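You operate a simulated robot arm through the tools that you are given. There is no shell and no other tool.

You are at the controls of a simulated robot arm. One attempt, no reset.

TASK
Warm ring carrier 1 to 400 C or more, then give plate carrier 5 one burn.
Fine: carrier 2 goes to the rack first, 1 after; 5 on the middle seat; no wasted burn.

It is judged by the outcome, as a careful person would: the job done as asked, and still so three seconds after it is handed in. It fails if anything else is knocked over, pushed out of place, dropped, spilled or broken.

THE ROBOT
A 7-joint arm with a two-finger parallel gripper, fixed in place. Base frame: the origin is at the foot of the arm, x ahead of it, y to its left, z up; the work surface is at about z = 0.86. Lengths are in m, angles in degrees, forces in N, time in s.
Its first joint turns from -132.0 to 132.0 degrees. Payload 3.91 kg.
The TCP is the grasp point between the finger pads, 0.03 m short of the fingertips. In the tool frame z runs along the fingers and y along their closing line. Largest opening 0.11 m; finger width 0.02, thickness 0.01; the body of the gripper, 0.048 by 0.112 m, starts 0.055 m behind the TCP.
Orientation is that of the tool frame in the base frame, as a unit quaternion [x, y, z, w]. With the fingers straight down and closing along the base's y, the tool's x points along the base's -x, its y along +y and its z along -z.

THE INTERFACE
- The arm moves only by the tool jog_arm. Its argument "steps" is a list of rows, each a list of 3 entries, a list of its own where there are three numbers: the shift along the tool's x, y, z in m, then the turn, a rotation vector about the tool's x, y, z in degrees, then the gripper command, from -1 (fully open) to 1 (shut), values between in proportion. In form: [[[tx, ty, tz], [wx, wy, wz], grip], ...]. A call has 1 to 20 rows; each row shifts and turns the commanded pose from where the row before left it, along the tool's axes as they then stand. Rows are played at 5 a second. More than 0.05 m and 8.6 degrees between two rows, or a gripper value outside its range, and nothing of the call is played. A pose out of reach is approached as far as the arm can. The call stops where the force on the tool passes 40 N (or 10 N more than at its start, if that is more) or the arm is blocked; 0.2 s more then pass. Each finger travels about 0.108 m/s and halts on what it meets, pressing with about 40 N; the grip force reading is that of the motor and also rises with nothing between the fingers. The clock runs only during rows and for 0.2 s after the last one: add rows that do not move to give the fingers time. The reply holds the time, the measured pose of the TCP, the force on the tool along the base axes, the opening and the grip force, in the units named above and with some noise, with the torque about the TCP (base axes, N m) and any sound that the robot's microphone picked up, and new pictures: "pictures" is both (left out), scene, wrist or none.
- Cameras (640 x 400 px; columns grow to the right, rows downward): "scene" is fixed at [0.2225, -0.4992, 1.668]; the picture's right is [0.91, -0.41, 0.00], its down [-0.18, -0.41, -0.89] and it looks along [0.37, 0.81, -0.45] (base axes); focal length 318 px, centre (320, 200). "wrist" rides on the gripper at [0.072, 0.017, -0.103] in the tool frame; the picture's right is [-0.23, 0.97, 0.00], its down [-0.76, -0.18, -0.62] and it looks along [-0.61, -0.14, 0.78] (tool axes); focal length 222 px, centre (320, 200). There is no depth. A picture from a camera that has moved, and an enlarged one, comes with that camera's place and axes in the base frame and with its lens.
- enlarge(camera, box): a new picture of the part [left, top, right, bottom] of that camera's present view, enlarged. No time passes.
- close_job(): hands the job in; it is judged then, once.

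Nothing tells you positions but the pictures and the camera data. Unless the task says otherwise, let go and move clear before handing in.

The tools are called by a JSON object that holds its "method" and its "body". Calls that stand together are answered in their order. jog_arm: Moves the arm, as the interface text tells. Its arguments: {"type":"object","properties":{"steps":{"type":"array","items":{"type":"array"}},"pictures":{"type":"string","enum":["both","scene","wrist","none"]}},"required":["steps"]} The other tools are called the same way: enlarge (camera, box) takes an enlarged picture of a part of a camera's view; close_job () hands the job in.

At the start:

```text
time: 0.0
tcp_pos: [0.4281, 0.3266, 1.2718]
tcp_rot: [-0.001, 1.0, 0.0, 0.0]
contact_force: [0.0, 0.4, -0.3]
ft_torque: [-0.01, 0.0, -0.02]
grip_width: 0.1099
gripper_force: 0.0
```

scene: 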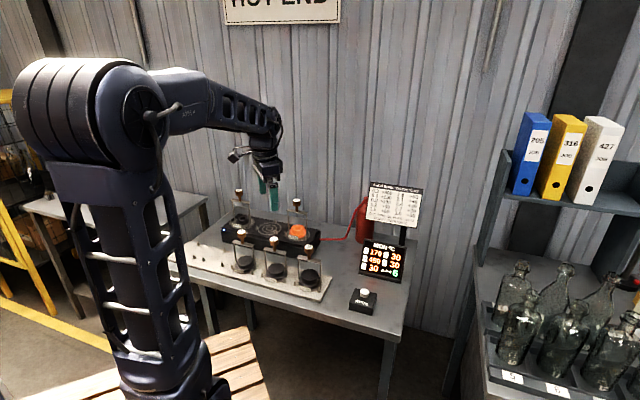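
wrist: 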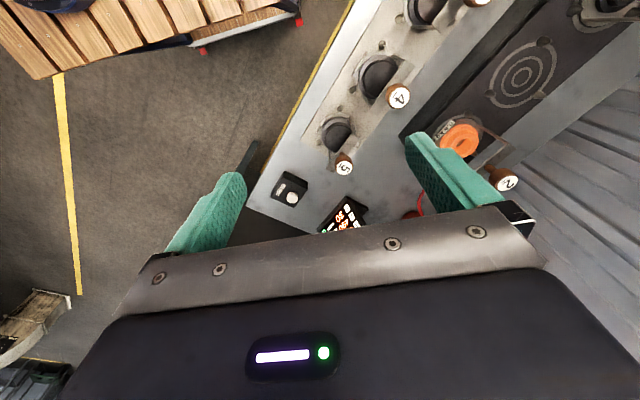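

I see a bench with a heater unit (three seats), a rack with carriers in front, a display, a button box and a notice. I'll enlarge the views to read labels and instructions before moving.

{"method": "enlarge", "body": {"camera": "scene", "box": [350, 170, 440, 230]}}

{"method": "enlarge", "body": {"camera": "scene", "box": [340, 230, 430, 320]}}

{"method": "enlarge", "body": {"camera": "scene", "box": [180, 180, 340, 300]}}

{"method": "enlarge", "body": {"camera": "wrist", "box": [240, 0, 640, 240]}}

```text
6.67 times, centred on (395, 200) of scene
camera zoom: at [0.2225, -0.4992, 1.668], right [0.91, -0.41, 0.0], down [-0.18, -0.41, -0.89], along [0.37, 0.81, -0.45], focal length 2123 px, centre (-180, 200)
```

zoom: 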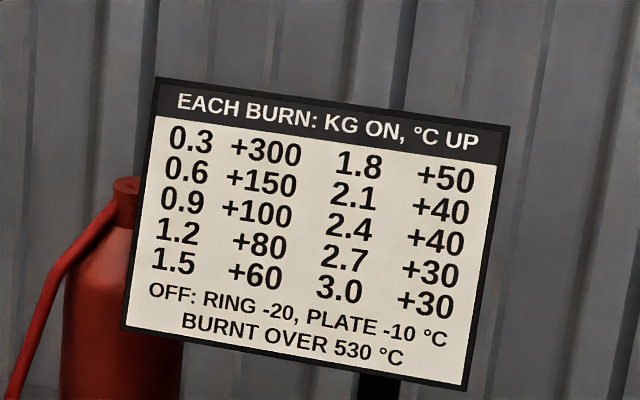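

```text
4.44 times, centred on (385, 275) of scene
camera zoom: at [0.2225, -0.4992, 1.668], right [0.91, -0.41, 0.0], down [-0.18, -0.41, -0.89], along [0.37, 0.81, -0.45], focal length 1416 px, centre (31, -133)
```

zoom: 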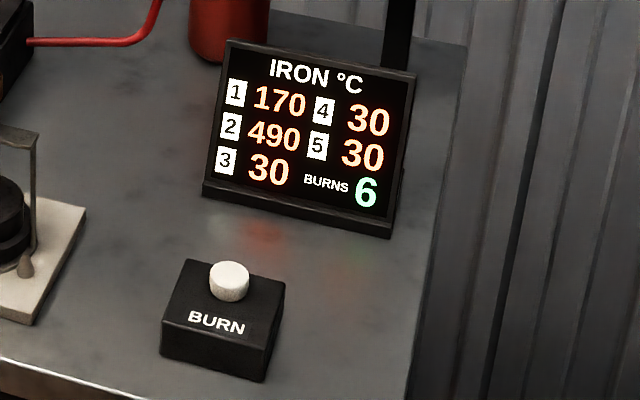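

```text
3.33 times, centred on (260, 240) of scene
camera zoom: at [0.2225, -0.4992, 1.668], right [0.91, -0.41, 0.0], down [-0.18, -0.41, -0.89], along [0.37, 0.81, -0.45], focal length 1062 px, centre (520, 67)
```

zoom: 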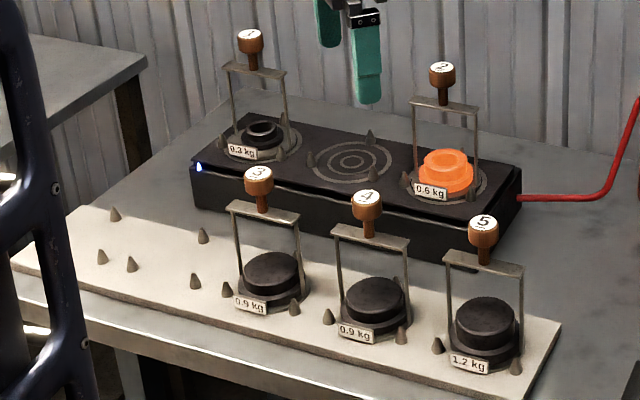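

```text
1.60 times, centred on (440, 120) of wrist
camera zoom: at [0.3543, 0.3425, 1.3752], right [0.23, 0.97, 0.0], down [0.76, -0.18, 0.62], along [0.61, -0.14, -0.78], focal length 355 px, centre (128, 328)
```

zoom: 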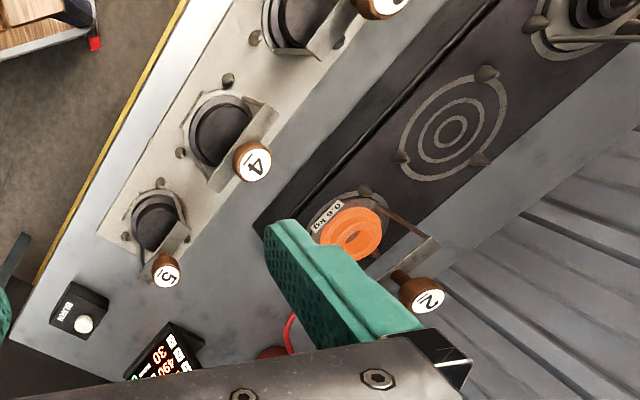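

The scene is clear. Carrier 1 is a 0.3 kg ring at 170 °C, carrier 2 a 0.6 kg ring at 490 °C, and carrier 5 a 1.2 kg plate. If 1 is burned alone it rises by 300 to 470 °C, and then 5 alone gets its single burn, so two burns in all.

The rows run at about -45° in the base frame. Knob 2 is near (0.602, 0.577, 1.094) and rack seat B is near (0.271, 0.624). I'll turn the gripper 45° so the fingers close across the bails, then move above carrier 2.

{"method": "jog_arm", "body": {"steps": [[[0, 0, 0], [0, 0, 7.5], -1], [[0, 0, 0], [0, 0, 7.5], -1], [[0, 0, 0], [0, 0, 7.5], -1], [[0, 0, 0], [0, 0, 7.5], -1], [[0, 0, 0], [0, 0, 7.5], -1], [[0, 0, 0], [0, 0, 7.5], -1], [[0.01, 0.04, 0], [0, 0, 0], -1], [[0.01, 0.04, 0], [0, 0, 0], -1], [[0.01, 0.04, 0], [0, 0, 0], -1], [[0.01, 0.04, 0], [0, 0, 0], -1], [[0.01, 0.04, 0], [0, 0, 0], -1], [[0.0037, 0.04, 0], [0, 0, 0], -1], [[0, 0.03, 0], [0, 0, 0], -1], [[0, 0.0298, 0], [0, 0, 0], -1], [[0, 0, 0], [0, 0, 0], -1], [[0, 0, 0], [0, 0, 0], -1]]}}

{"method": "enlarge", "body": {"camera": "scene", "box": [260, 180, 340, 230]}}

```text
time: 3.4
tcp_pos: [0.6021, 0.5767, 1.2739]
tcp_rot: [0.383, 0.924, 0.0, 0.0]
contact_force: [-0.6, 1.1, -0.6]
ft_torque: [0.01, 0.02, -0.04]
grip_width: 0.1099
gripper_force: 0.0
camera wrist: at [0.5619, 0.6384, 1.3761], right [0.85, 0.53, 0.0], down [0.41, -0.66, 0.62], along [0.33, -0.53, -0.78], focal length 222 px, centre (320, 200)
```

scene: 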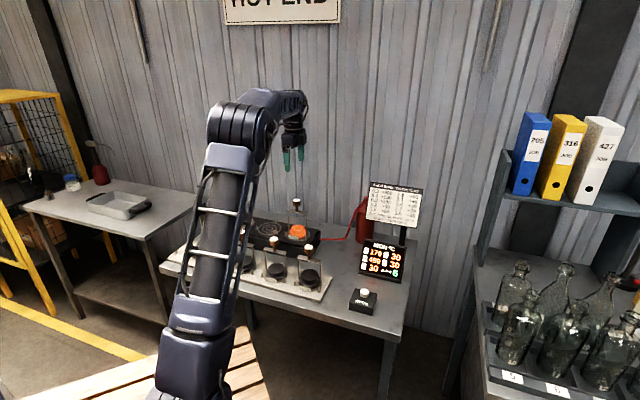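
wrist: 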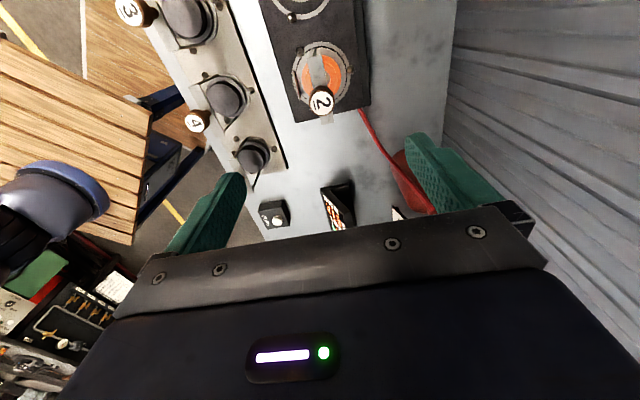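

```text
8.00 times, centred on (300, 205) of scene
camera zoom: at [0.2225, -0.4992, 1.668], right [0.91, -0.41, 0.0], down [-0.18, -0.41, -0.89], along [0.37, 0.81, -0.45], focal length 2548 px, centre (480, 160)
```

zoom: 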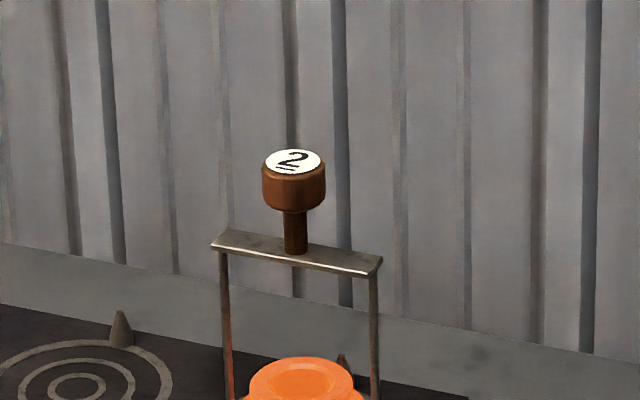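

The gripper is aligned with the bench rows, and knob 2 sits within about 1 mm of the TCP axis. I'll descend around knob 2 and check before closing.

{"method": "jog_arm", "body": {"steps": [[[0, 0, 0.04], [0, 0, 0], -1], [[0, 0, 0.04], [0, 0, 0], -1], [[0, 0, 0.04], [0, 0, 0], -1], [[0, 0, 0.03], [0, 0, 0], -1], [[0, 0, 0.025], [0, 0, 0], -1], [[0, 0, 0.0165], [0, 0, 0], -1], [[0, 0, 0], [0, 0, 0], -1], [[0, 0, 0], [0, 0, 0], -1]]}}

{"method": "enlarge", "body": {"camera": "scene", "box": [260, 180, 340, 230]}}

{"method": "enlarge", "body": {"camera": "wrist", "box": [200, 100, 440, 250]}}

```text
time: 5.2
tcp_pos: [0.6014, 0.5766, 1.0805]
tcp_rot: [0.383, 0.924, 0.0, 0.0]
contact_force: [0.0, 0.4, 0.3]
ft_torque: [-0.02, -0.02, 0.02]
grip_width: 0.11
gripper_force: 0.0
camera wrist: at [0.561, 0.6395, 1.183], right [0.85, 0.53, 0.0], down [0.41, -0.66, 0.62], along [0.33, -0.53, -0.78], focal length 222 px, centre (320, 200)
```

scene: 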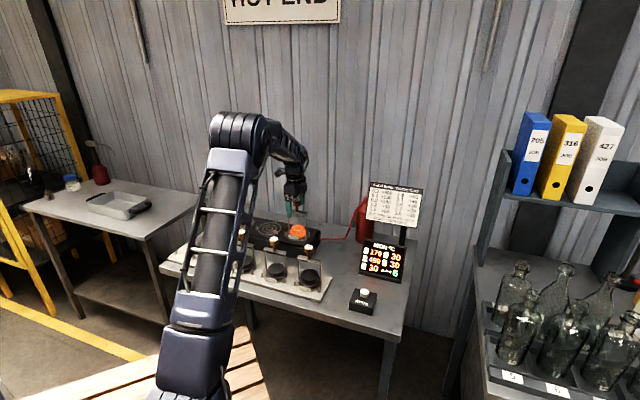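
wrist: 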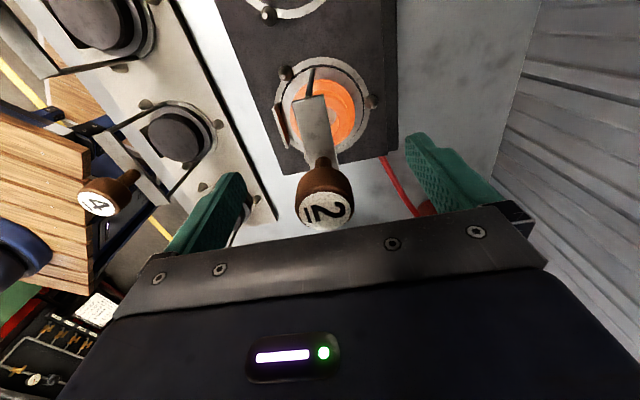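

```text
8.00 times, centred on (300, 205) of scene
camera zoom: at [0.2225, -0.4992, 1.668], right [0.91, -0.41, 0.0], down [-0.18, -0.41, -0.89], along [0.37, 0.81, -0.45], focal length 2548 px, centre (480, 160)
```

zoom: 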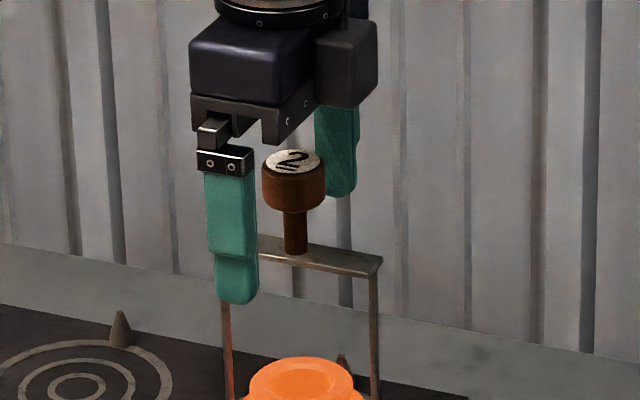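

```text
2.67 times, centred on (320, 175) of wrist
camera zoom: at [0.561, 0.6395, 1.183], right [0.85, 0.53, 0.0], down [0.41, -0.66, 0.62], along [0.33, -0.53, -0.78], focal length 592 px, centre (320, 267)
```

zoom: 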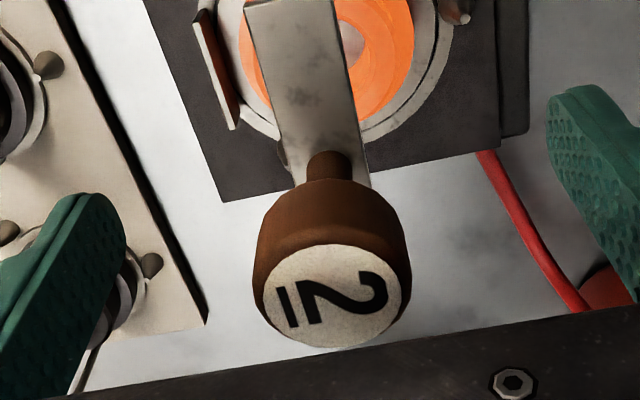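

The knob is about 3 mm further along the row and about 2 mm further back than the TCP. I'll correct that, close on it and do a small test lift.

{"method": "jog_arm", "body": {"steps": [[[-0.003, 0.002, 0], [0, 0, 0], -1], [[0, 0, 0], [0, 0, 0], 0], [[0, 0, 0], [0, 0, 0], 1], [[0, 0, 0], [0, 0, 0], 1], [[0, 0, 0], [0, 0, 0], 1], [[0, 0, 0], [0, 0, 0], 1], [[0, 0, 0], [0, 0, 0], 1]]}}

{"method": "enlarge", "body": {"camera": "scene", "box": [260, 190, 340, 240]}}

```text
time: 6.8
tcp_pos: [0.6046, 0.5758, 1.0805]
tcp_rot: [0.383, 0.924, 0.0, -0.001]
contact_force: [0.6, 1.6, 0.0]
ft_torque: [0.06, -0.04, 0.01]
grip_width: 0.0313
gripper_force: 40.0
camera wrist: at [0.5647, 0.6383, 1.183], right [0.85, 0.53, 0.0], down [0.41, -0.66, 0.62], along [0.33, -0.53, -0.78], focal length 222 px, centre (320, 200)
```

scene: 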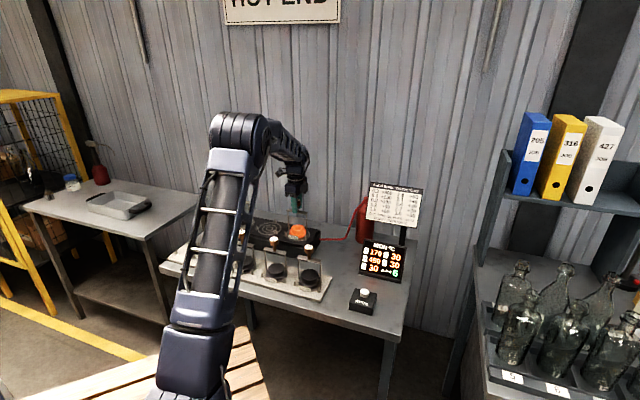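
wrist: 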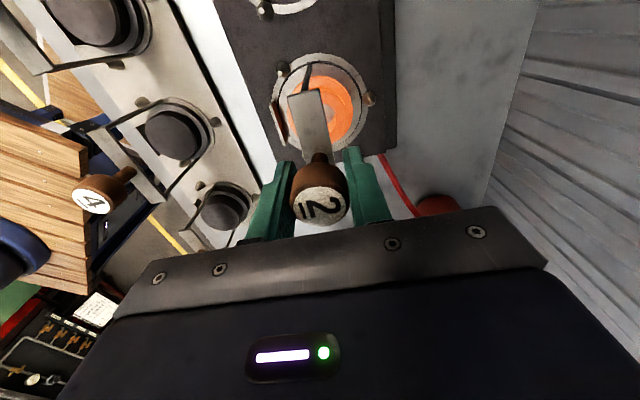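

```text
8.00 times, centred on (300, 215) of scene
camera zoom: at [0.2225, -0.4992, 1.668], right [0.91, -0.41, 0.0], down [-0.18, -0.41, -0.89], along [0.37, 0.81, -0.45], focal length 2548 px, centre (480, 80)
```

zoom: 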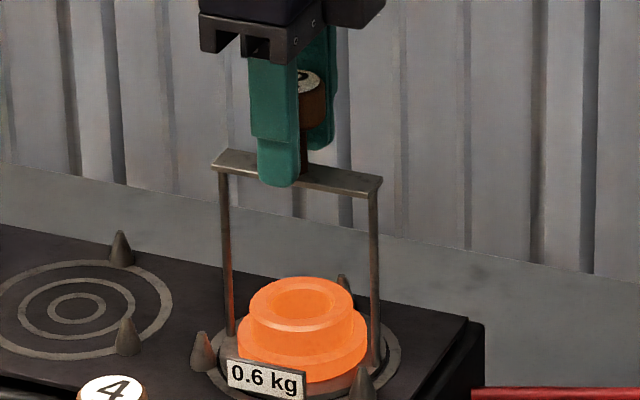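

Knob 2 is gripped, with a width of 31 mm and the carrier still level. I'll lift it 0.16 m, gently at first.

{"method": "jog_arm", "body": {"steps": [[[0, 0, -0.005], [0, 0, 0], 1], [[0, 0, -0.01], [0, 0, 0], 1], [[0, 0, -0.015], [0, 0, 0], 1], [[0, 0, -0.02], [0, 0, 0], 1], [[0, 0, -0.025], [0, 0, 0], 1], [[0, 0, -0.025], [0, 0, 0], 1], [[0, 0, -0.025], [0, 0, 0], 1], [[0, 0, -0.02], [0, 0, 0], 1], [[0, 0, -0.01], [0, 0, 0], 1], [[0, 0, -0.005], [0, 0, 0], 1], [[0, 0, 0], [0, 0, 0], 1]]}}

{"method": "enlarge", "body": {"camera": "scene", "box": [240, 150, 368, 230]}}

{"method": "enlarge", "body": {"camera": "wrist", "box": [80, 0, 400, 200]}}

```text
time: 9.2
tcp_pos: [0.6042, 0.5764, 1.2406]
tcp_rot: [0.383, 0.924, 0.0, 0.0]
contact_force: [0.0, -0.2, -6.8]
ft_torque: [-0.01, -0.02, -0.01]
grip_width: 0.0313
gripper_force: 40.7
camera wrist: at [0.5645, 0.6382, 1.3431], right [0.85, 0.53, 0.0], down [0.41, -0.66, 0.62], along [0.33, -0.53, -0.78], focal length 222 px, centre (320, 200)
```

scene: 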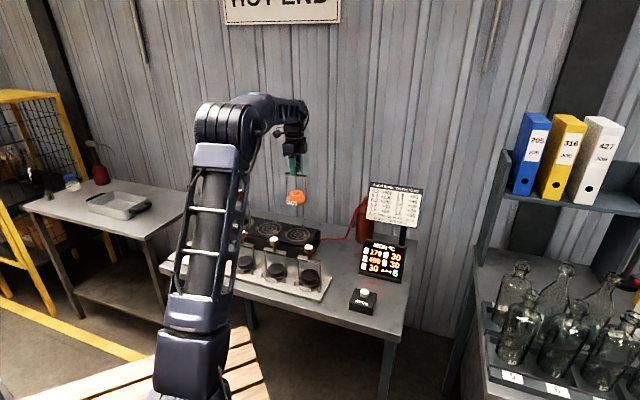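
wrist: 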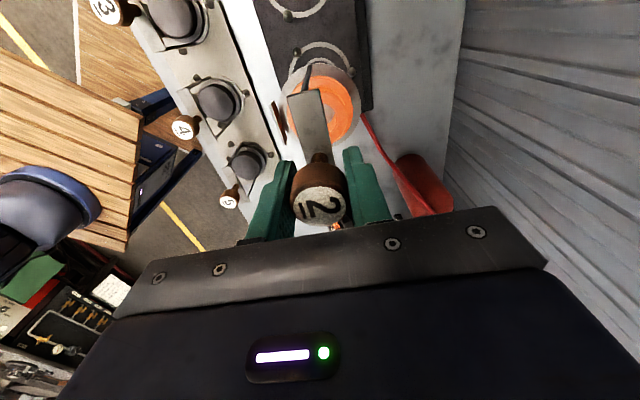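

```text
5.00 times, centred on (304, 190) of scene
camera zoom: at [0.2225, -0.4992, 1.668], right [0.91, -0.41, 0.0], down [-0.18, -0.41, -0.89], along [0.37, 0.81, -0.45], focal length 1592 px, centre (400, 250)
```

zoom: 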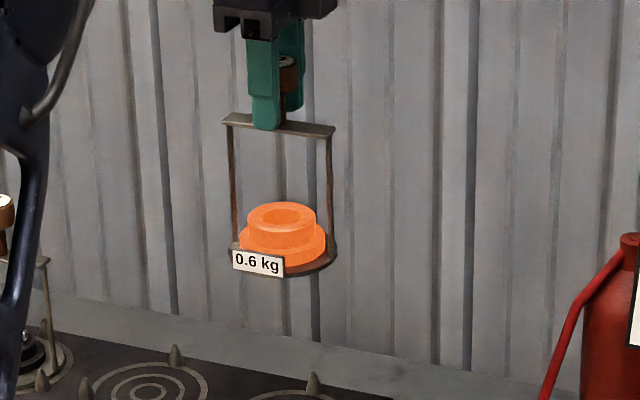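

```text
2.00 times, centred on (240, 100) of wrist
camera zoom: at [0.5645, 0.6382, 1.3431], right [0.85, 0.53, 0.0], down [0.41, -0.66, 0.62], along [0.33, -0.53, -0.78], focal length 444 px, centre (480, 400)
```

zoom: 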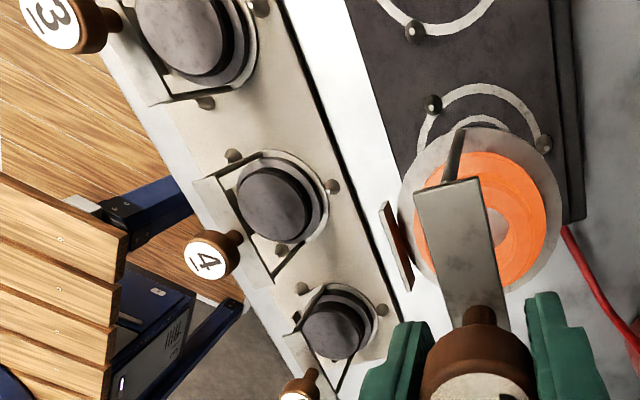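

The carrier lifted cleanly and hangs level. Rack seat B works out near (0.2695, 0.6255), so I'll carry 2 there with its base above the other carriers' knobs.

{"method": "jog_arm", "body": {"steps": [[[0.006, -0.0045, 0], [0, 0, 0], 1], [[0.012, -0.009, 0], [0, 0, 0], 1], [[0.018, -0.0134, 0], [0, 0, 0], 1], [[0.021, -0.0156, 0], [0, 0, 0], 1], [[0.021, -0.0156, 0], [0, 0, 0], 1], [[0.021, -0.0156, 0], [0, 0, 0], 1], [[0.021, -0.0156, 0], [0, 0, 0], 1], [[0.021, -0.0156, 0], [0, 0, 0], 1], [[0.021, -0.0156, 0], [0, 0, 0], 1], [[0.021, -0.0156, 0], [0, 0, 0], 1], [[0.021, -0.0156, 0], [0, 0, 0], 1], [[0.021, -0.0156, 0], [0, 0, 0], 1], [[0.018, -0.0134, 0], [0, 0, 0], 1], [[0.012, -0.009, 0], [0, 0, 0], 1], [[0.012, -0.009, 0], [0, 0, 0], 1], [[0.0044, -0.0033, 0], [0, 0, 0], 1], [[0, 0, 0], [0, 0, 0], 1], [[0, 0, 0], [0, 0, 0], 1]]}}

{"method": "enlarge", "body": {"camera": "scene", "box": [160, 150, 288, 270]}}

{"method": "enlarge", "body": {"camera": "wrist", "box": [160, 0, 480, 200]}}

```text
time: 13.0
tcp_pos: [0.27, 0.624, 1.2402]
tcp_rot: [0.383, 0.924, 0.001, 0.001]
contact_force: [0.2, -0.2, -7.3]
ft_torque: [-0.03, 0.05, -0.01]
grip_width: 0.0315
gripper_force: 40.3
camera wrist: at [0.2295, 0.6862, 1.3433], right [0.85, 0.53, 0.0], down [0.41, -0.66, 0.62], along [0.33, -0.53, -0.78], focal length 222 px, centre (320, 200)
```

scene: 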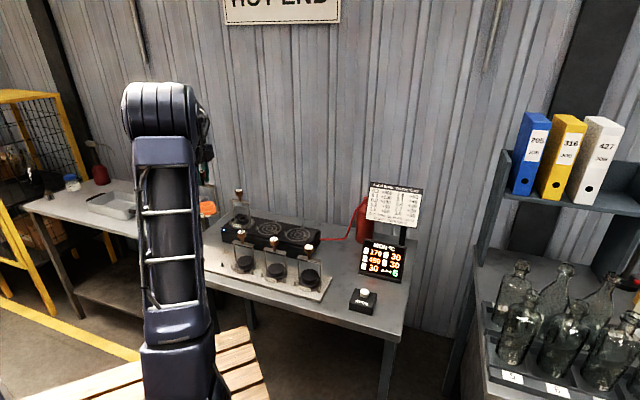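
wrist: 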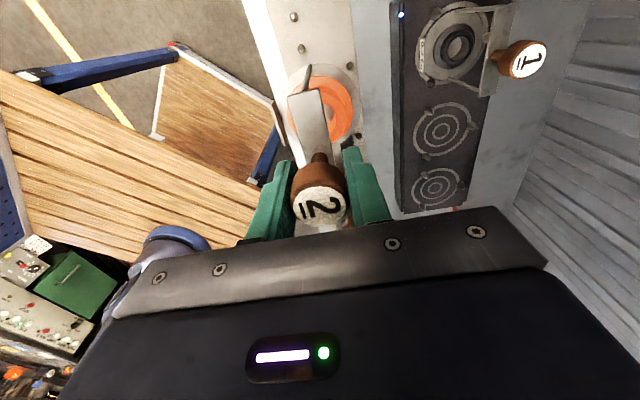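

```text
3.33 times, centred on (224, 210) of scene
camera zoom: at [0.2225, -0.4992, 1.668], right [0.91, -0.41, 0.0], down [-0.18, -0.41, -0.89], along [0.37, 0.81, -0.45], focal length 1062 px, centre (640, 167)
```

zoom: 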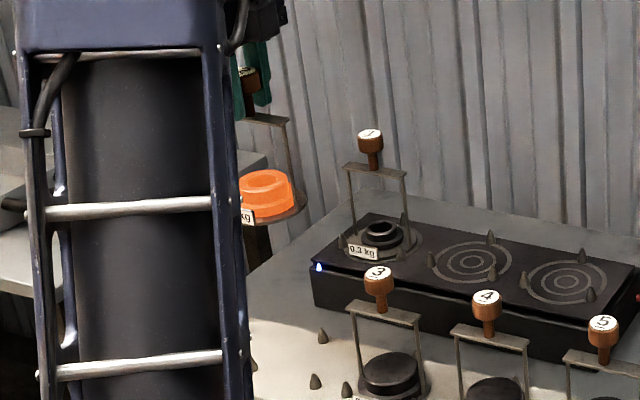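

```text
2.00 times, centred on (320, 100) of wrist
camera zoom: at [0.2295, 0.6862, 1.3433], right [0.85, 0.53, 0.0], down [0.41, -0.66, 0.62], along [0.33, -0.53, -0.78], focal length 444 px, centre (320, 400)
```

zoom: 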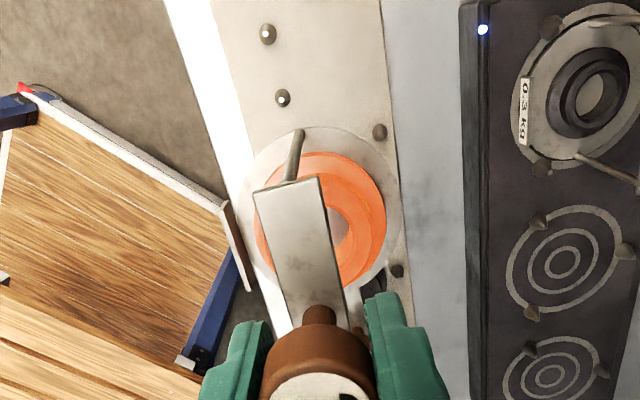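

Measured against the cones, the TCP is within about 1 mm of being centred over seat B. I'll lower to just above the cones and check again.

{"method": "jog_arm", "body": {"steps": [[[0, 0, 0.01], [0, 0, 0], 1], [[0, 0, 0.02], [0, 0, 0], 1], [[0, 0, 0.03], [0, 0, 0], 1], [[0, 0, 0.03], [0, 0, 0], 1], [[0, 0, 0.03], [0, 0, 0], 1], [[0, 0, 0.03], [0, 0, 0], 1], [[0, 0, 0.015], [0, 0, 0], 1], [[0, 0, 0.01], [0, 0, 0], 1], [[0, 0, 0.005], [0, 0, 0], 1], [[0, 0, 0], [0, 0, 0], 1], [[0, 0, 0], [0, 0, 0], 1]]}}

{"method": "enlarge", "body": {"camera": "wrist", "box": [200, 0, 440, 150]}}

{"method": "enlarge", "body": {"camera": "scene", "box": [180, 190, 276, 250]}}

```text
time: 15.4
tcp_pos: [0.2723, 0.6241, 1.06]
tcp_rot: [0.383, 0.924, 0.0, 0.0]
contact_force: [0.6, 0.0, -7.3]
ft_torque: [0.0, 0.01, 0.0]
grip_width: 0.0314
gripper_force: 40.2
camera wrist: at [0.2305, 0.6871, 1.163], right [0.85, 0.53, 0.0], down [0.41, -0.66, 0.62], along [0.33, -0.53, -0.78], focal length 222 px, centre (320, 200)
```

scene: 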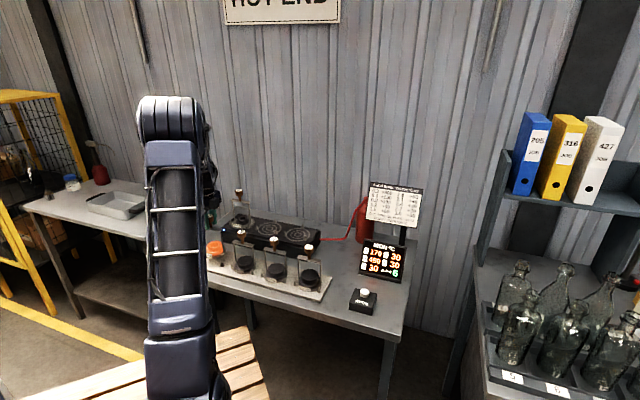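
wrist: 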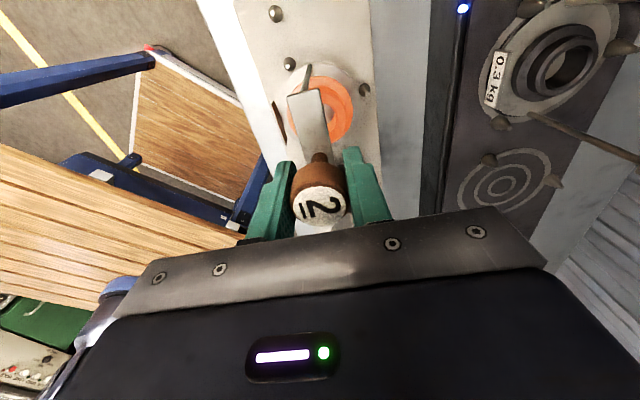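

```text
2.67 times, centred on (320, 75) of wrist
camera zoom: at [0.2305, 0.6871, 1.163], right [0.85, 0.53, 0.0], down [0.41, -0.66, 0.62], along [0.33, -0.53, -0.78], focal length 592 px, centre (320, 533)
```

zoom: 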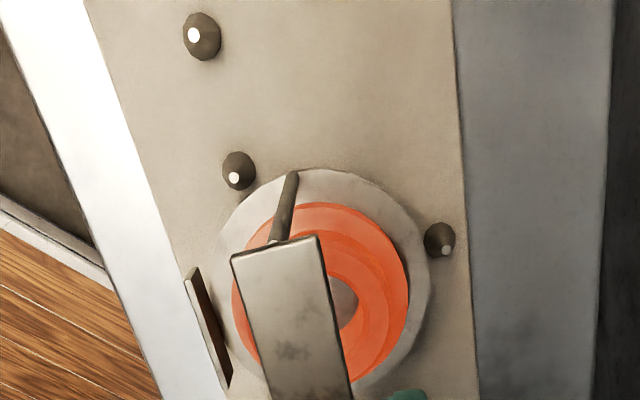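

```text
6.67 times, centred on (228, 220) of scene
camera zoom: at [0.2225, -0.4992, 1.668], right [0.91, -0.41, 0.0], down [-0.18, -0.41, -0.89], along [0.37, 0.81, -0.45], focal length 2123 px, centre (933, 67)
```

zoom: 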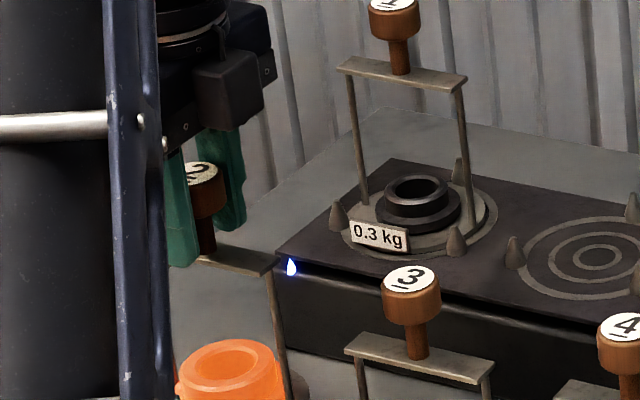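

The cone offsets match the seated heater pose to about 0.5 mm. I'll lower slowly to the rack.

{"method": "jog_arm", "body": {"steps": [[[0, 0, 0.01], [0, 0, 0], 1], [[0, 0, 0.01], [0, 0, 0], 1], [[0, 0, 0.008], [0, 0, 0], 1], [[0, 0, 0.006], [0, 0, 0], 1], [[0, 0, 0.003], [0, 0, 0], 1], [[0, 0, 0], [0, 0, 0], 1]]}}

{"method": "enlarge", "body": {"camera": "wrist", "box": [200, 0, 440, 150]}}

```text
time: 16.8
tcp_pos: [0.2704, 0.6239, 1.0231]
tcp_rot: [0.383, 0.924, 0.001, 0.001]
contact_force: [-0.7, 1.0, -7.0]
ft_torque: [-0.01, -0.01, -0.01]
grip_width: 0.0311
gripper_force: 40.3
camera wrist: at [0.2303, 0.6868, 1.1259], right [0.85, 0.53, 0.0], down [0.41, -0.66, 0.62], along [0.33, -0.53, -0.78], focal length 222 px, centre (320, 200)
```

scene: 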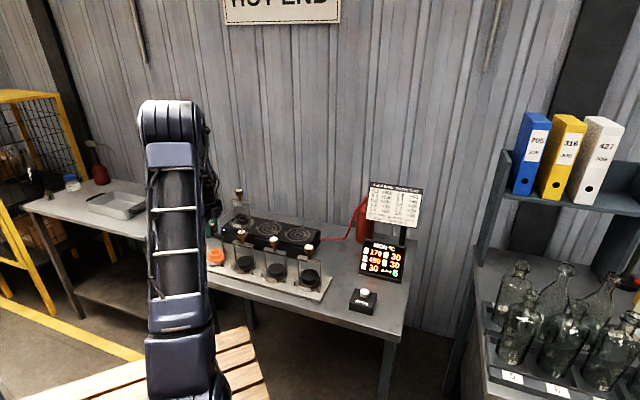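
wrist: 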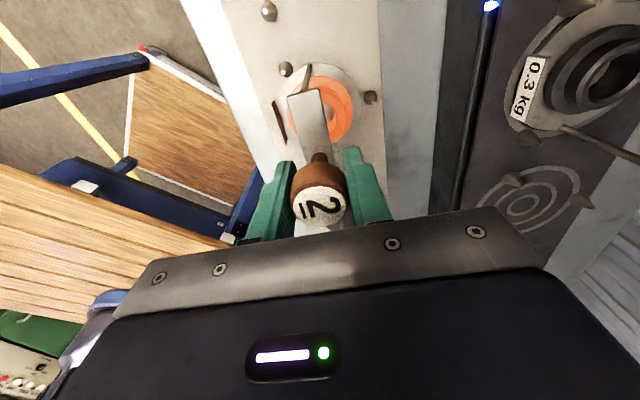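

```text
2.67 times, centred on (320, 75) of wrist
camera zoom: at [0.2303, 0.6868, 1.1259], right [0.85, 0.53, 0.0], down [0.41, -0.66, 0.62], along [0.33, -0.53, -0.78], focal length 592 px, centre (320, 533)
```

zoom: 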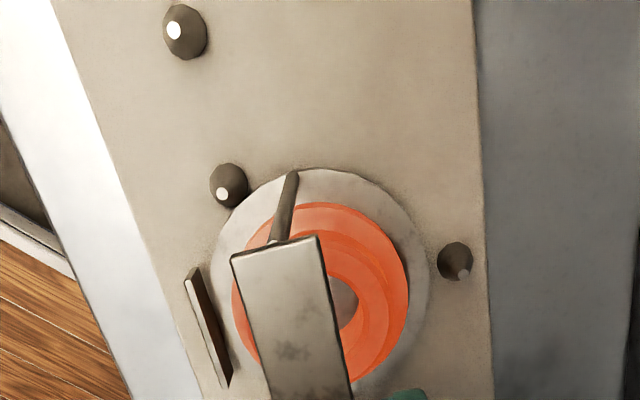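

The carrier isn't seated yet: the force still shows its full weight. I'll continue in 1–2 mm steps.

{"method": "jog_arm", "body": {"steps": [[[0, 0, 0.002], [0, 0, 0], 1], [[0, 0, 0.0015], [0, 0, 0], 1], [[0, 0, 0], [0, 0, 0], 1]], "pictures": "wrist"}}

```text
time: 17.6
tcp_pos: [0.2698, 0.6259, 1.019]
tcp_rot: [0.382, 0.924, 0.0, 0.001]
contact_force: [0.7, 0.0, -7.0]
ft_torque: [-0.02, -0.03, 0.01]
grip_width: 0.0312
gripper_force: 39.9
camera wrist: at [0.2303, 0.6875, 1.1221], right [0.85, 0.53, 0.0], down [0.41, -0.66, 0.62], along [0.33, -0.53, -0.78], focal length 222 px, centre (320, 200)
```

wrist: 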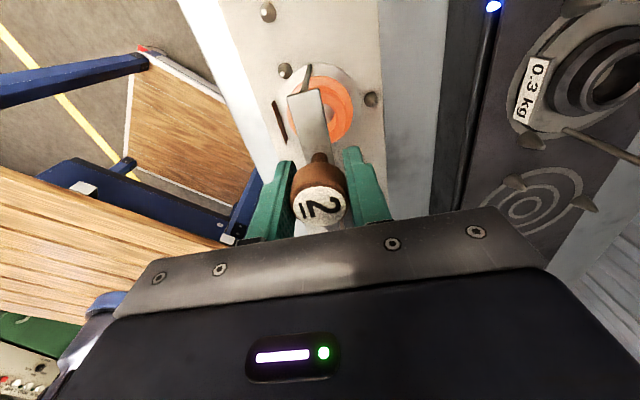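

{"method": "jog_arm", "body": {"steps": [[[0, 0, 0.0015], [0, 0, 0], 1], [[0, 0, 0.0015], [0, 0, 0], 1], [[0, 0, 0], [0, 0, 0], 1]], "pictures": "wrist"}}

{"method": "enlarge", "body": {"camera": "wrist", "box": [200, 0, 440, 150]}}

```text
time: 18.4
tcp_pos: [0.2701, 0.6253, 1.0182]
tcp_rot: [0.383, 0.924, 0.001, -0.001]
contact_force: [3.9, -7.9, 35.8]
ft_torque: [-0.33, -0.11, 0.05]
grip_width: 0.0315
gripper_force: 40.3
camera wrist: at [0.2303, 0.6873, 1.122], right [0.85, 0.53, 0.0], down [0.41, -0.67, 0.62], along [0.33, -0.53, -0.78], focal length 222 px, centre (320, 200)
```

wrist: 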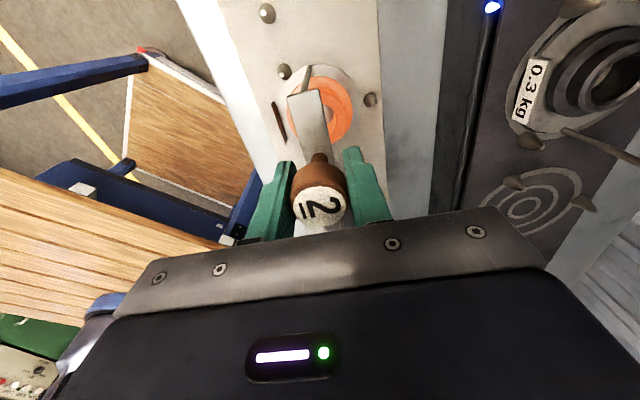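

```text
2.67 times, centred on (320, 75) of wrist
camera zoom: at [0.2303, 0.6873, 1.122], right [0.85, 0.53, 0.0], down [0.41, -0.67, 0.62], along [0.33, -0.53, -0.78], focal length 592 px, centre (320, 533)
```

zoom: 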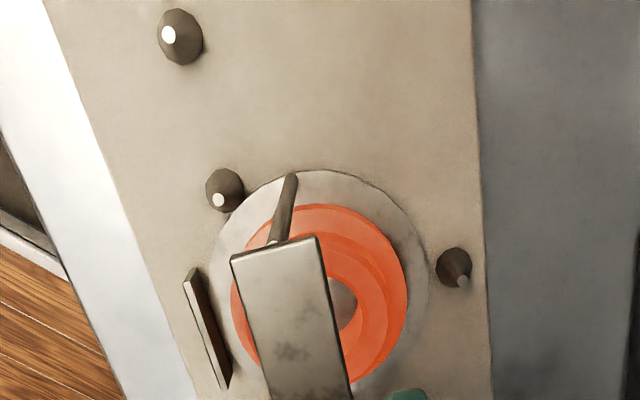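

Carrier 2 is on the rack: the cone positions are the same as in the seated heater view and the contact force has risen. I'll ease up 1.5 mm, release and rise clear.

{"method": "jog_arm", "body": {"steps": [[[0, 0, -0.0015], [0, 0, 0], 1], [[0, 0, 0], [0, 0, 0], 0.5], [[0, 0, 0], [0, 0, 0], 0], [[0, 0, 0], [0, 0, 0], -0.5], [[0, 0, 0], [0, 0, 0], -1], [[0, 0, 0], [0, 0, 0], -1], [[0, 0, -0.02], [0, 0, 0], -1], [[0, 0, -0.04], [0, 0, 0], -1], [[0, 0, -0.04], [0, 0, 0], -1], [[0, 0, -0.05], [0, 0, 0], -1], [[0, 0, -0.05], [0, 0, 0], -1], [[0, 0, -0.02], [0, 0, 0], -1], [[0, 0, 0], [0, 0, 0], -1]]}}

{"method": "enlarge", "body": {"camera": "scene", "box": [340, 230, 430, 320]}}

{"method": "enlarge", "body": {"camera": "wrist", "box": [200, 0, 560, 225]}}

```text
time: 21.2
tcp_pos: [0.2716, 0.6231, 1.2386]
tcp_rot: [0.383, 0.924, 0.0, 0.0]
contact_force: [0.0, 0.2, -0.3]
ft_torque: [0.02, -0.01, -0.01]
grip_width: 0.1099
gripper_force: 0.0
camera wrist: at [0.2303, 0.6864, 1.3418], right [0.85, 0.53, 0.0], down [0.41, -0.66, 0.62], along [0.33, -0.53, -0.78], focal length 222 px, centre (320, 200)
```

scene: 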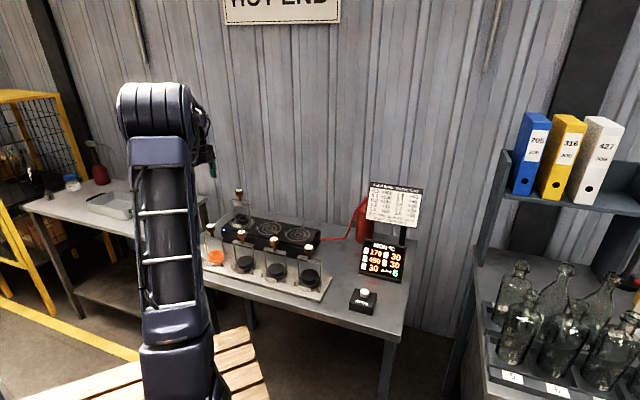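
wrist: 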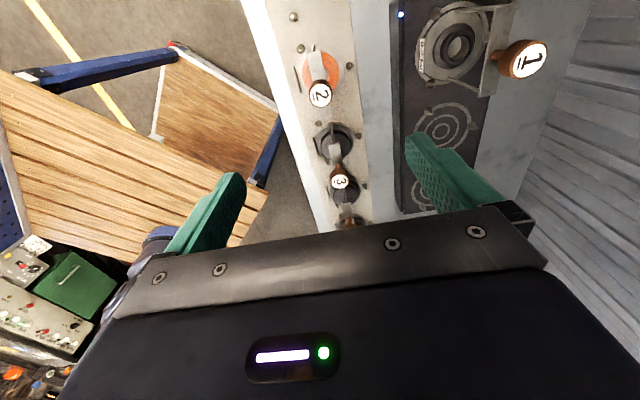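

```text
4.44 times, centred on (385, 275) of scene
camera zoom: at [0.2225, -0.4992, 1.668], right [0.91, -0.41, 0.0], down [-0.18, -0.41, -0.89], along [0.37, 0.81, -0.45], focal length 1416 px, centre (31, -133)
```

zoom: 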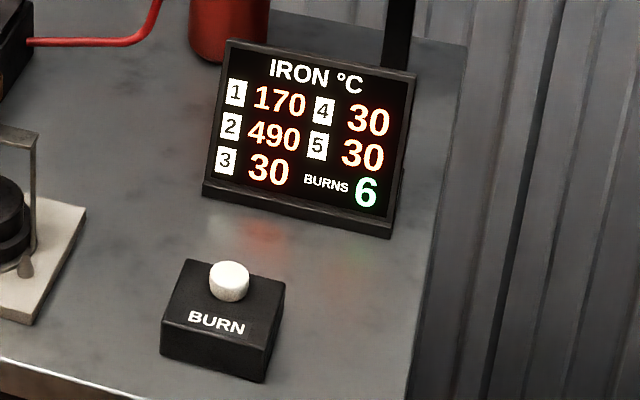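

```text
1.78 times, centred on (380, 112) of wrist
camera zoom: at [0.2303, 0.6864, 1.3418], right [0.85, 0.53, 0.0], down [0.41, -0.66, 0.62], along [0.33, -0.53, -0.78], focal length 395 px, centre (213, 356)
```

zoom: 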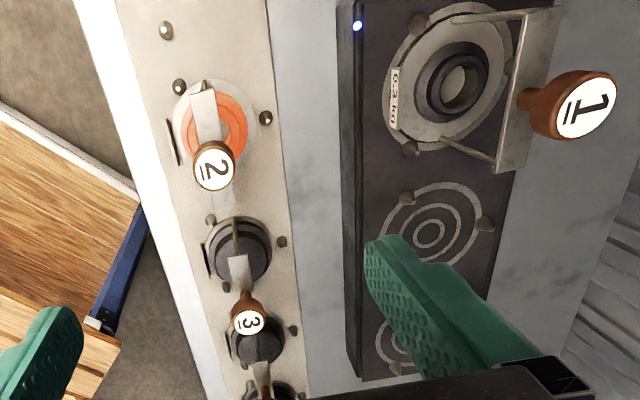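

Carrier 2 is standing in seat B and the display is unchanged, with 6 burns left. I'll travel high to above the BURN button near (0.697, 0.188) with the fingers closed.

{"method": "jog_arm", "body": {"steps": [[[-0.02, 0, 0], [0, 0, 0], -1], [[-0.04, 0, 0], [0, 0, 0], 0], [[-0.045, 0, 0], [0, 0, 0], 1], [[-0.045, 0, 0], [0, 0, 0], 1], [[-0.045, 0, 0], [0, 0, 0], 1], [[-0.045, 0, 0], [0, 0, 0], 1], [[-0.045, 0, 0], [0, 0, 0], 1], [[-0.045, 0, 0], [0, 0, 0], 1], [[-0.045, 0, 0], [0, 0, 0], 1], [[-0.045, 0, 0], [0, 0, 0], 1], [[-0.045, 0, 0], [0, 0, 0], 1], [[-0.045, -0.007, 0], [0, 0, 0], 1], [[-0.045, 0, 0], [0, 0, 0], 1], [[-0.035, 0, 0], [0, 0, 0], 1], [[-0.02, 0, 0], [0, 0, 0], 1], [[0, 0, 0], [0, 0, 0], 1], [[0, 0, 0], [0, 0, 0], 1]]}}

{"method": "enlarge", "body": {"camera": "wrist", "box": [220, 50, 420, 175]}}

{"method": "enlarge", "body": {"camera": "scene", "box": [180, 190, 340, 290]}}

```text
time: 24.8
tcp_pos: [0.6969, 0.187, 1.2388]
tcp_rot: [0.383, 0.924, 0.0, 0.0]
contact_force: [0.5, -0.3, -0.4]
ft_torque: [-0.03, 0.0, 0.0]
grip_width: 0.0002
gripper_force: 37.3
camera wrist: at [0.6565, 0.2501, 1.3416], right [0.85, 0.53, 0.0], down [0.41, -0.66, 0.62], along [0.33, -0.53, -0.78], focal length 222 px, centre (320, 200)
```

scene: 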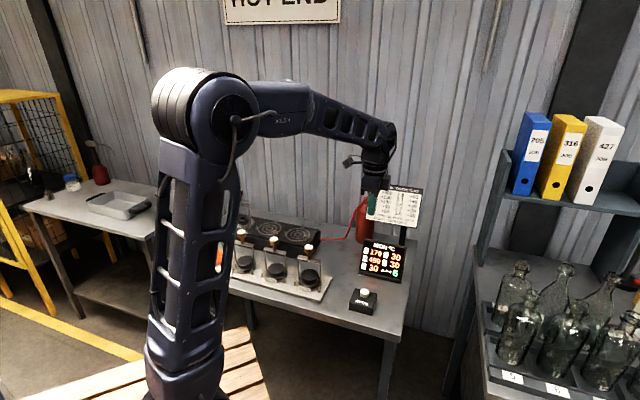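
wrist: 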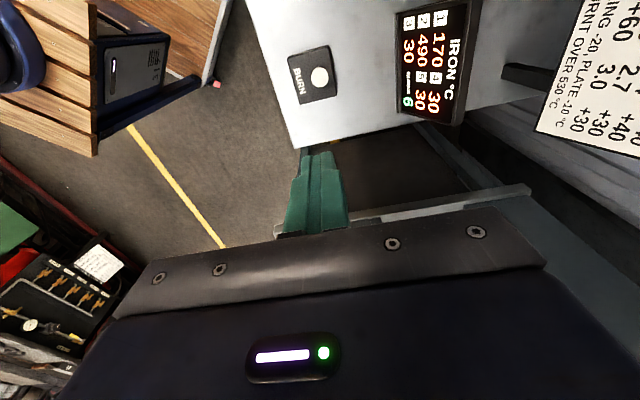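

```text
3.20 times, centred on (320, 112) of wrist
camera zoom: at [0.6565, 0.2501, 1.3416], right [0.85, 0.53, 0.0], down [0.41, -0.66, 0.62], along [0.33, -0.53, -0.78], focal length 711 px, centre (320, 480)
```

zoom: 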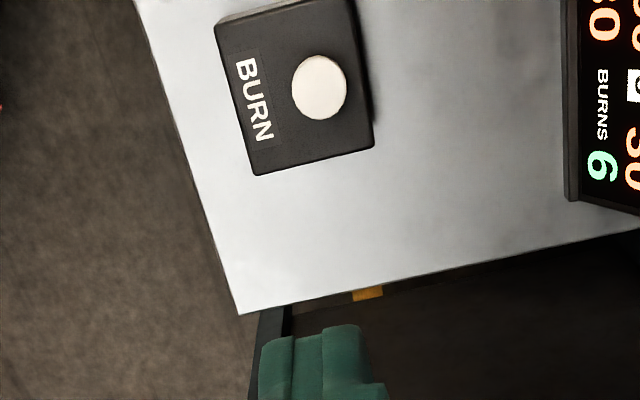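

```text
4.00 times, centred on (260, 240) of scene
camera zoom: at [0.2225, -0.4992, 1.668], right [0.91, -0.41, 0.0], down [-0.18, -0.41, -0.89], along [0.37, 0.81, -0.45], focal length 1274 px, centre (560, 40)
```

zoom: 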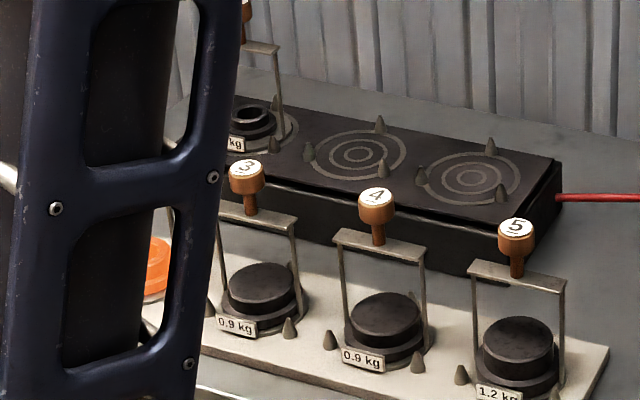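

The button is directly beneath the TCP. I'll descend to about 2–3 cm above it and check the gap.

{"method": "jog_arm", "body": {"steps": [[[0, 0, 0.04], [0, 0, 0], 1], [[0, 0, 0.04], [0, 0, 0], 1], [[0, 0, 0.04], [0, 0, 0], 1], [[0, 0, 0.04], [0, 0, 0], 1], [[0, 0, 0.04], [0, 0, 0], 1], [[0, 0, 0.035], [0, 0, 0], 1], [[0, 0, 0.03], [0, 0, 0], 1], [[0, 0, 0.008], [0, 0, 0], 1], [[0, 0, 0], [0, 0, 0], 1], [[0, 0, 0], [0, 0, 0], 1]]}}

{"method": "enlarge", "body": {"camera": "scene", "box": [320, 230, 416, 320]}}

{"method": "enlarge", "body": {"camera": "wrist", "box": [220, 100, 420, 225]}}

```text
time: 27.0
tcp_pos: [0.6989, 0.1883, 0.9649]
tcp_rot: [0.383, 0.924, 0.0, 0.0]
contact_force: [0.4, -0.4, -0.8]
ft_torque: [0.0, 0.0, -0.01]
grip_width: 0.0001
gripper_force: 37.8
camera wrist: at [0.6578, 0.2503, 1.0678], right [0.85, 0.53, 0.0], down [0.41, -0.66, 0.62], along [0.33, -0.53, -0.78], focal length 222 px, centre (320, 200)
```

scene: 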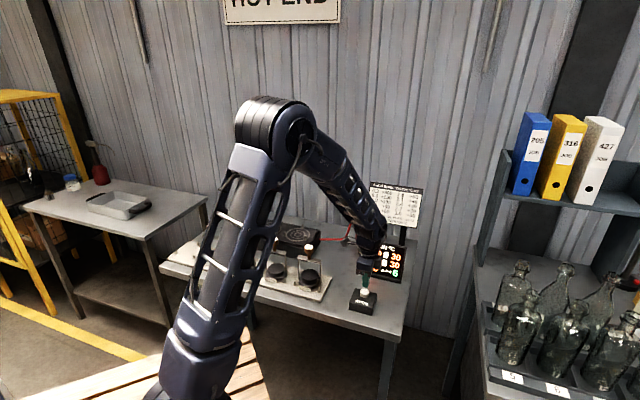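
wrist: 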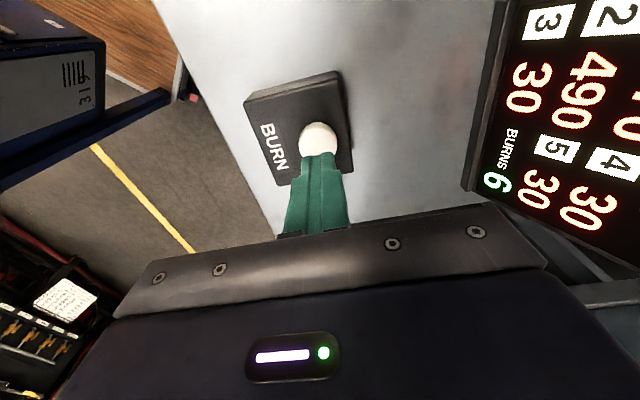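

```text
4.44 times, centred on (368, 275) of scene
camera zoom: at [0.2225, -0.4992, 1.668], right [0.91, -0.41, 0.0], down [-0.18, -0.41, -0.89], along [0.37, 0.81, -0.45], focal length 1416 px, centre (107, -133)
```

zoom: 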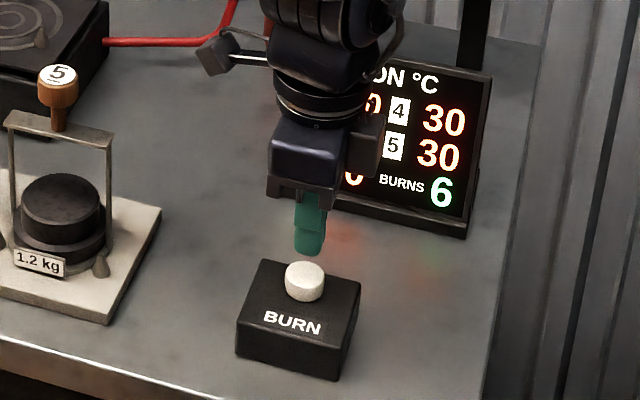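

```text
3.20 times, centred on (320, 162) of wrist
camera zoom: at [0.6578, 0.2503, 1.0678], right [0.85, 0.53, 0.0], down [0.41, -0.66, 0.62], along [0.33, -0.53, -0.78], focal length 711 px, centre (320, 320)
```

zoom: 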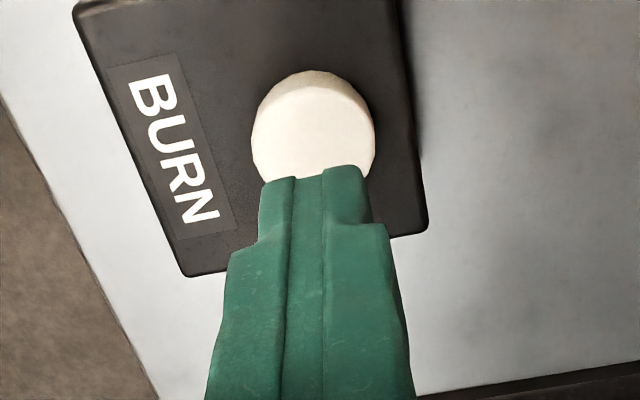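

The fingertip is about 2–3 cm above the button. I'll approach in small steps and watch for force or a click.

{"method": "jog_arm", "body": {"steps": [[[0, 0, 0.01], [0, 0, 0], 1], [[0, 0, 0.01], [0, 0, 0], 1], [[0, 0, 0.004], [0, 0, 0], 1], [[0, 0, 0], [0, 0, 0], 1]]}}

{"method": "enlarge", "body": {"camera": "scene", "box": [320, 230, 416, 320]}}

```text
time: 28.0
tcp_pos: [0.6975, 0.1868, 0.9413]
tcp_rot: [0.383, 0.924, 0.0, 0.0]
contact_force: [-1.0, 0.0, 0.5]
ft_torque: [0.02, 0.04, -0.01]
grip_width: 0.0002
gripper_force: 37.1
camera wrist: at [0.657, 0.2501, 1.0449], right [0.85, 0.53, 0.0], down [0.41, -0.66, 0.62], along [0.33, -0.53, -0.78], focal length 222 px, centre (320, 200)
```

scene: 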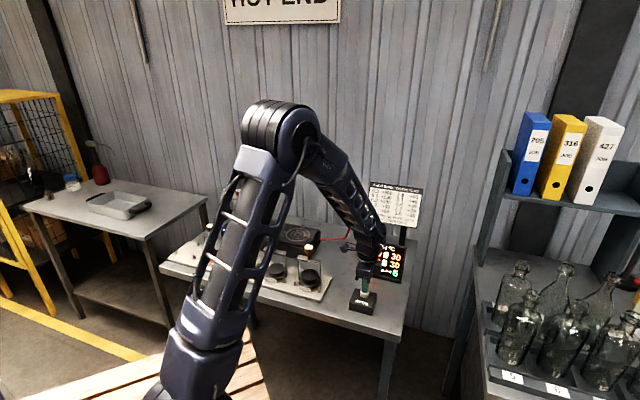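
wrist: 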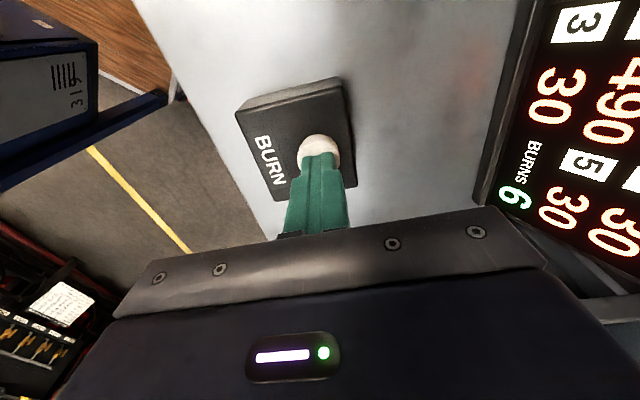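

```text
4.44 times, centred on (368, 275) of scene
camera zoom: at [0.2225, -0.4992, 1.668], right [0.91, -0.41, 0.0], down [-0.18, -0.41, -0.89], along [0.37, 0.81, -0.45], focal length 1416 px, centre (107, -133)
```

zoom: 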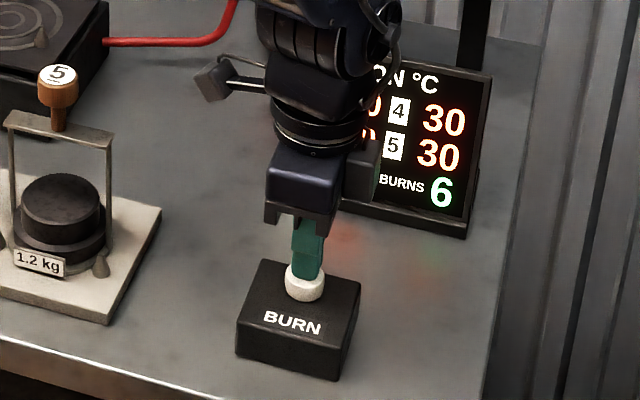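

{"method": "jog_arm", "body": {"steps": [[[0, 0, 0.002], [0, 0, 0], 1], [[0, 0, 0.002], [0, 0, 0], 1], [[0, 0, 0], [0, 0, 0], 1]]}}

```text
time: 28.8
tcp_pos: [0.6974, 0.1869, 0.9368]
tcp_rot: [0.383, 0.924, 0.0, 0.0]
contact_force: [-0.2, -2.2, 4.6]
ft_torque: [-0.08, -0.01, -0.02]
grip_width: 0.0002
gripper_force: 38.0
heard: click
camera wrist: at [0.6573, 0.2507, 1.0407], right [0.85, 0.53, 0.0], down [0.41, -0.66, 0.62], along [0.33, -0.53, -0.78], focal length 222 px, centre (320, 200)
```

scene: 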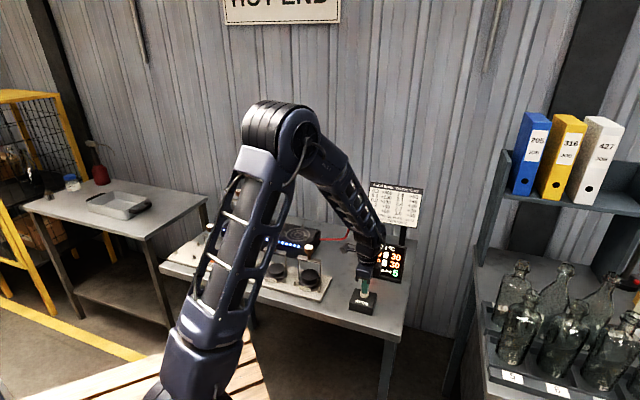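
wrist: 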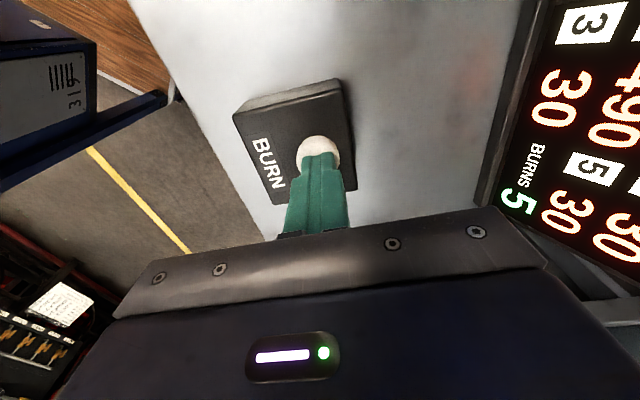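

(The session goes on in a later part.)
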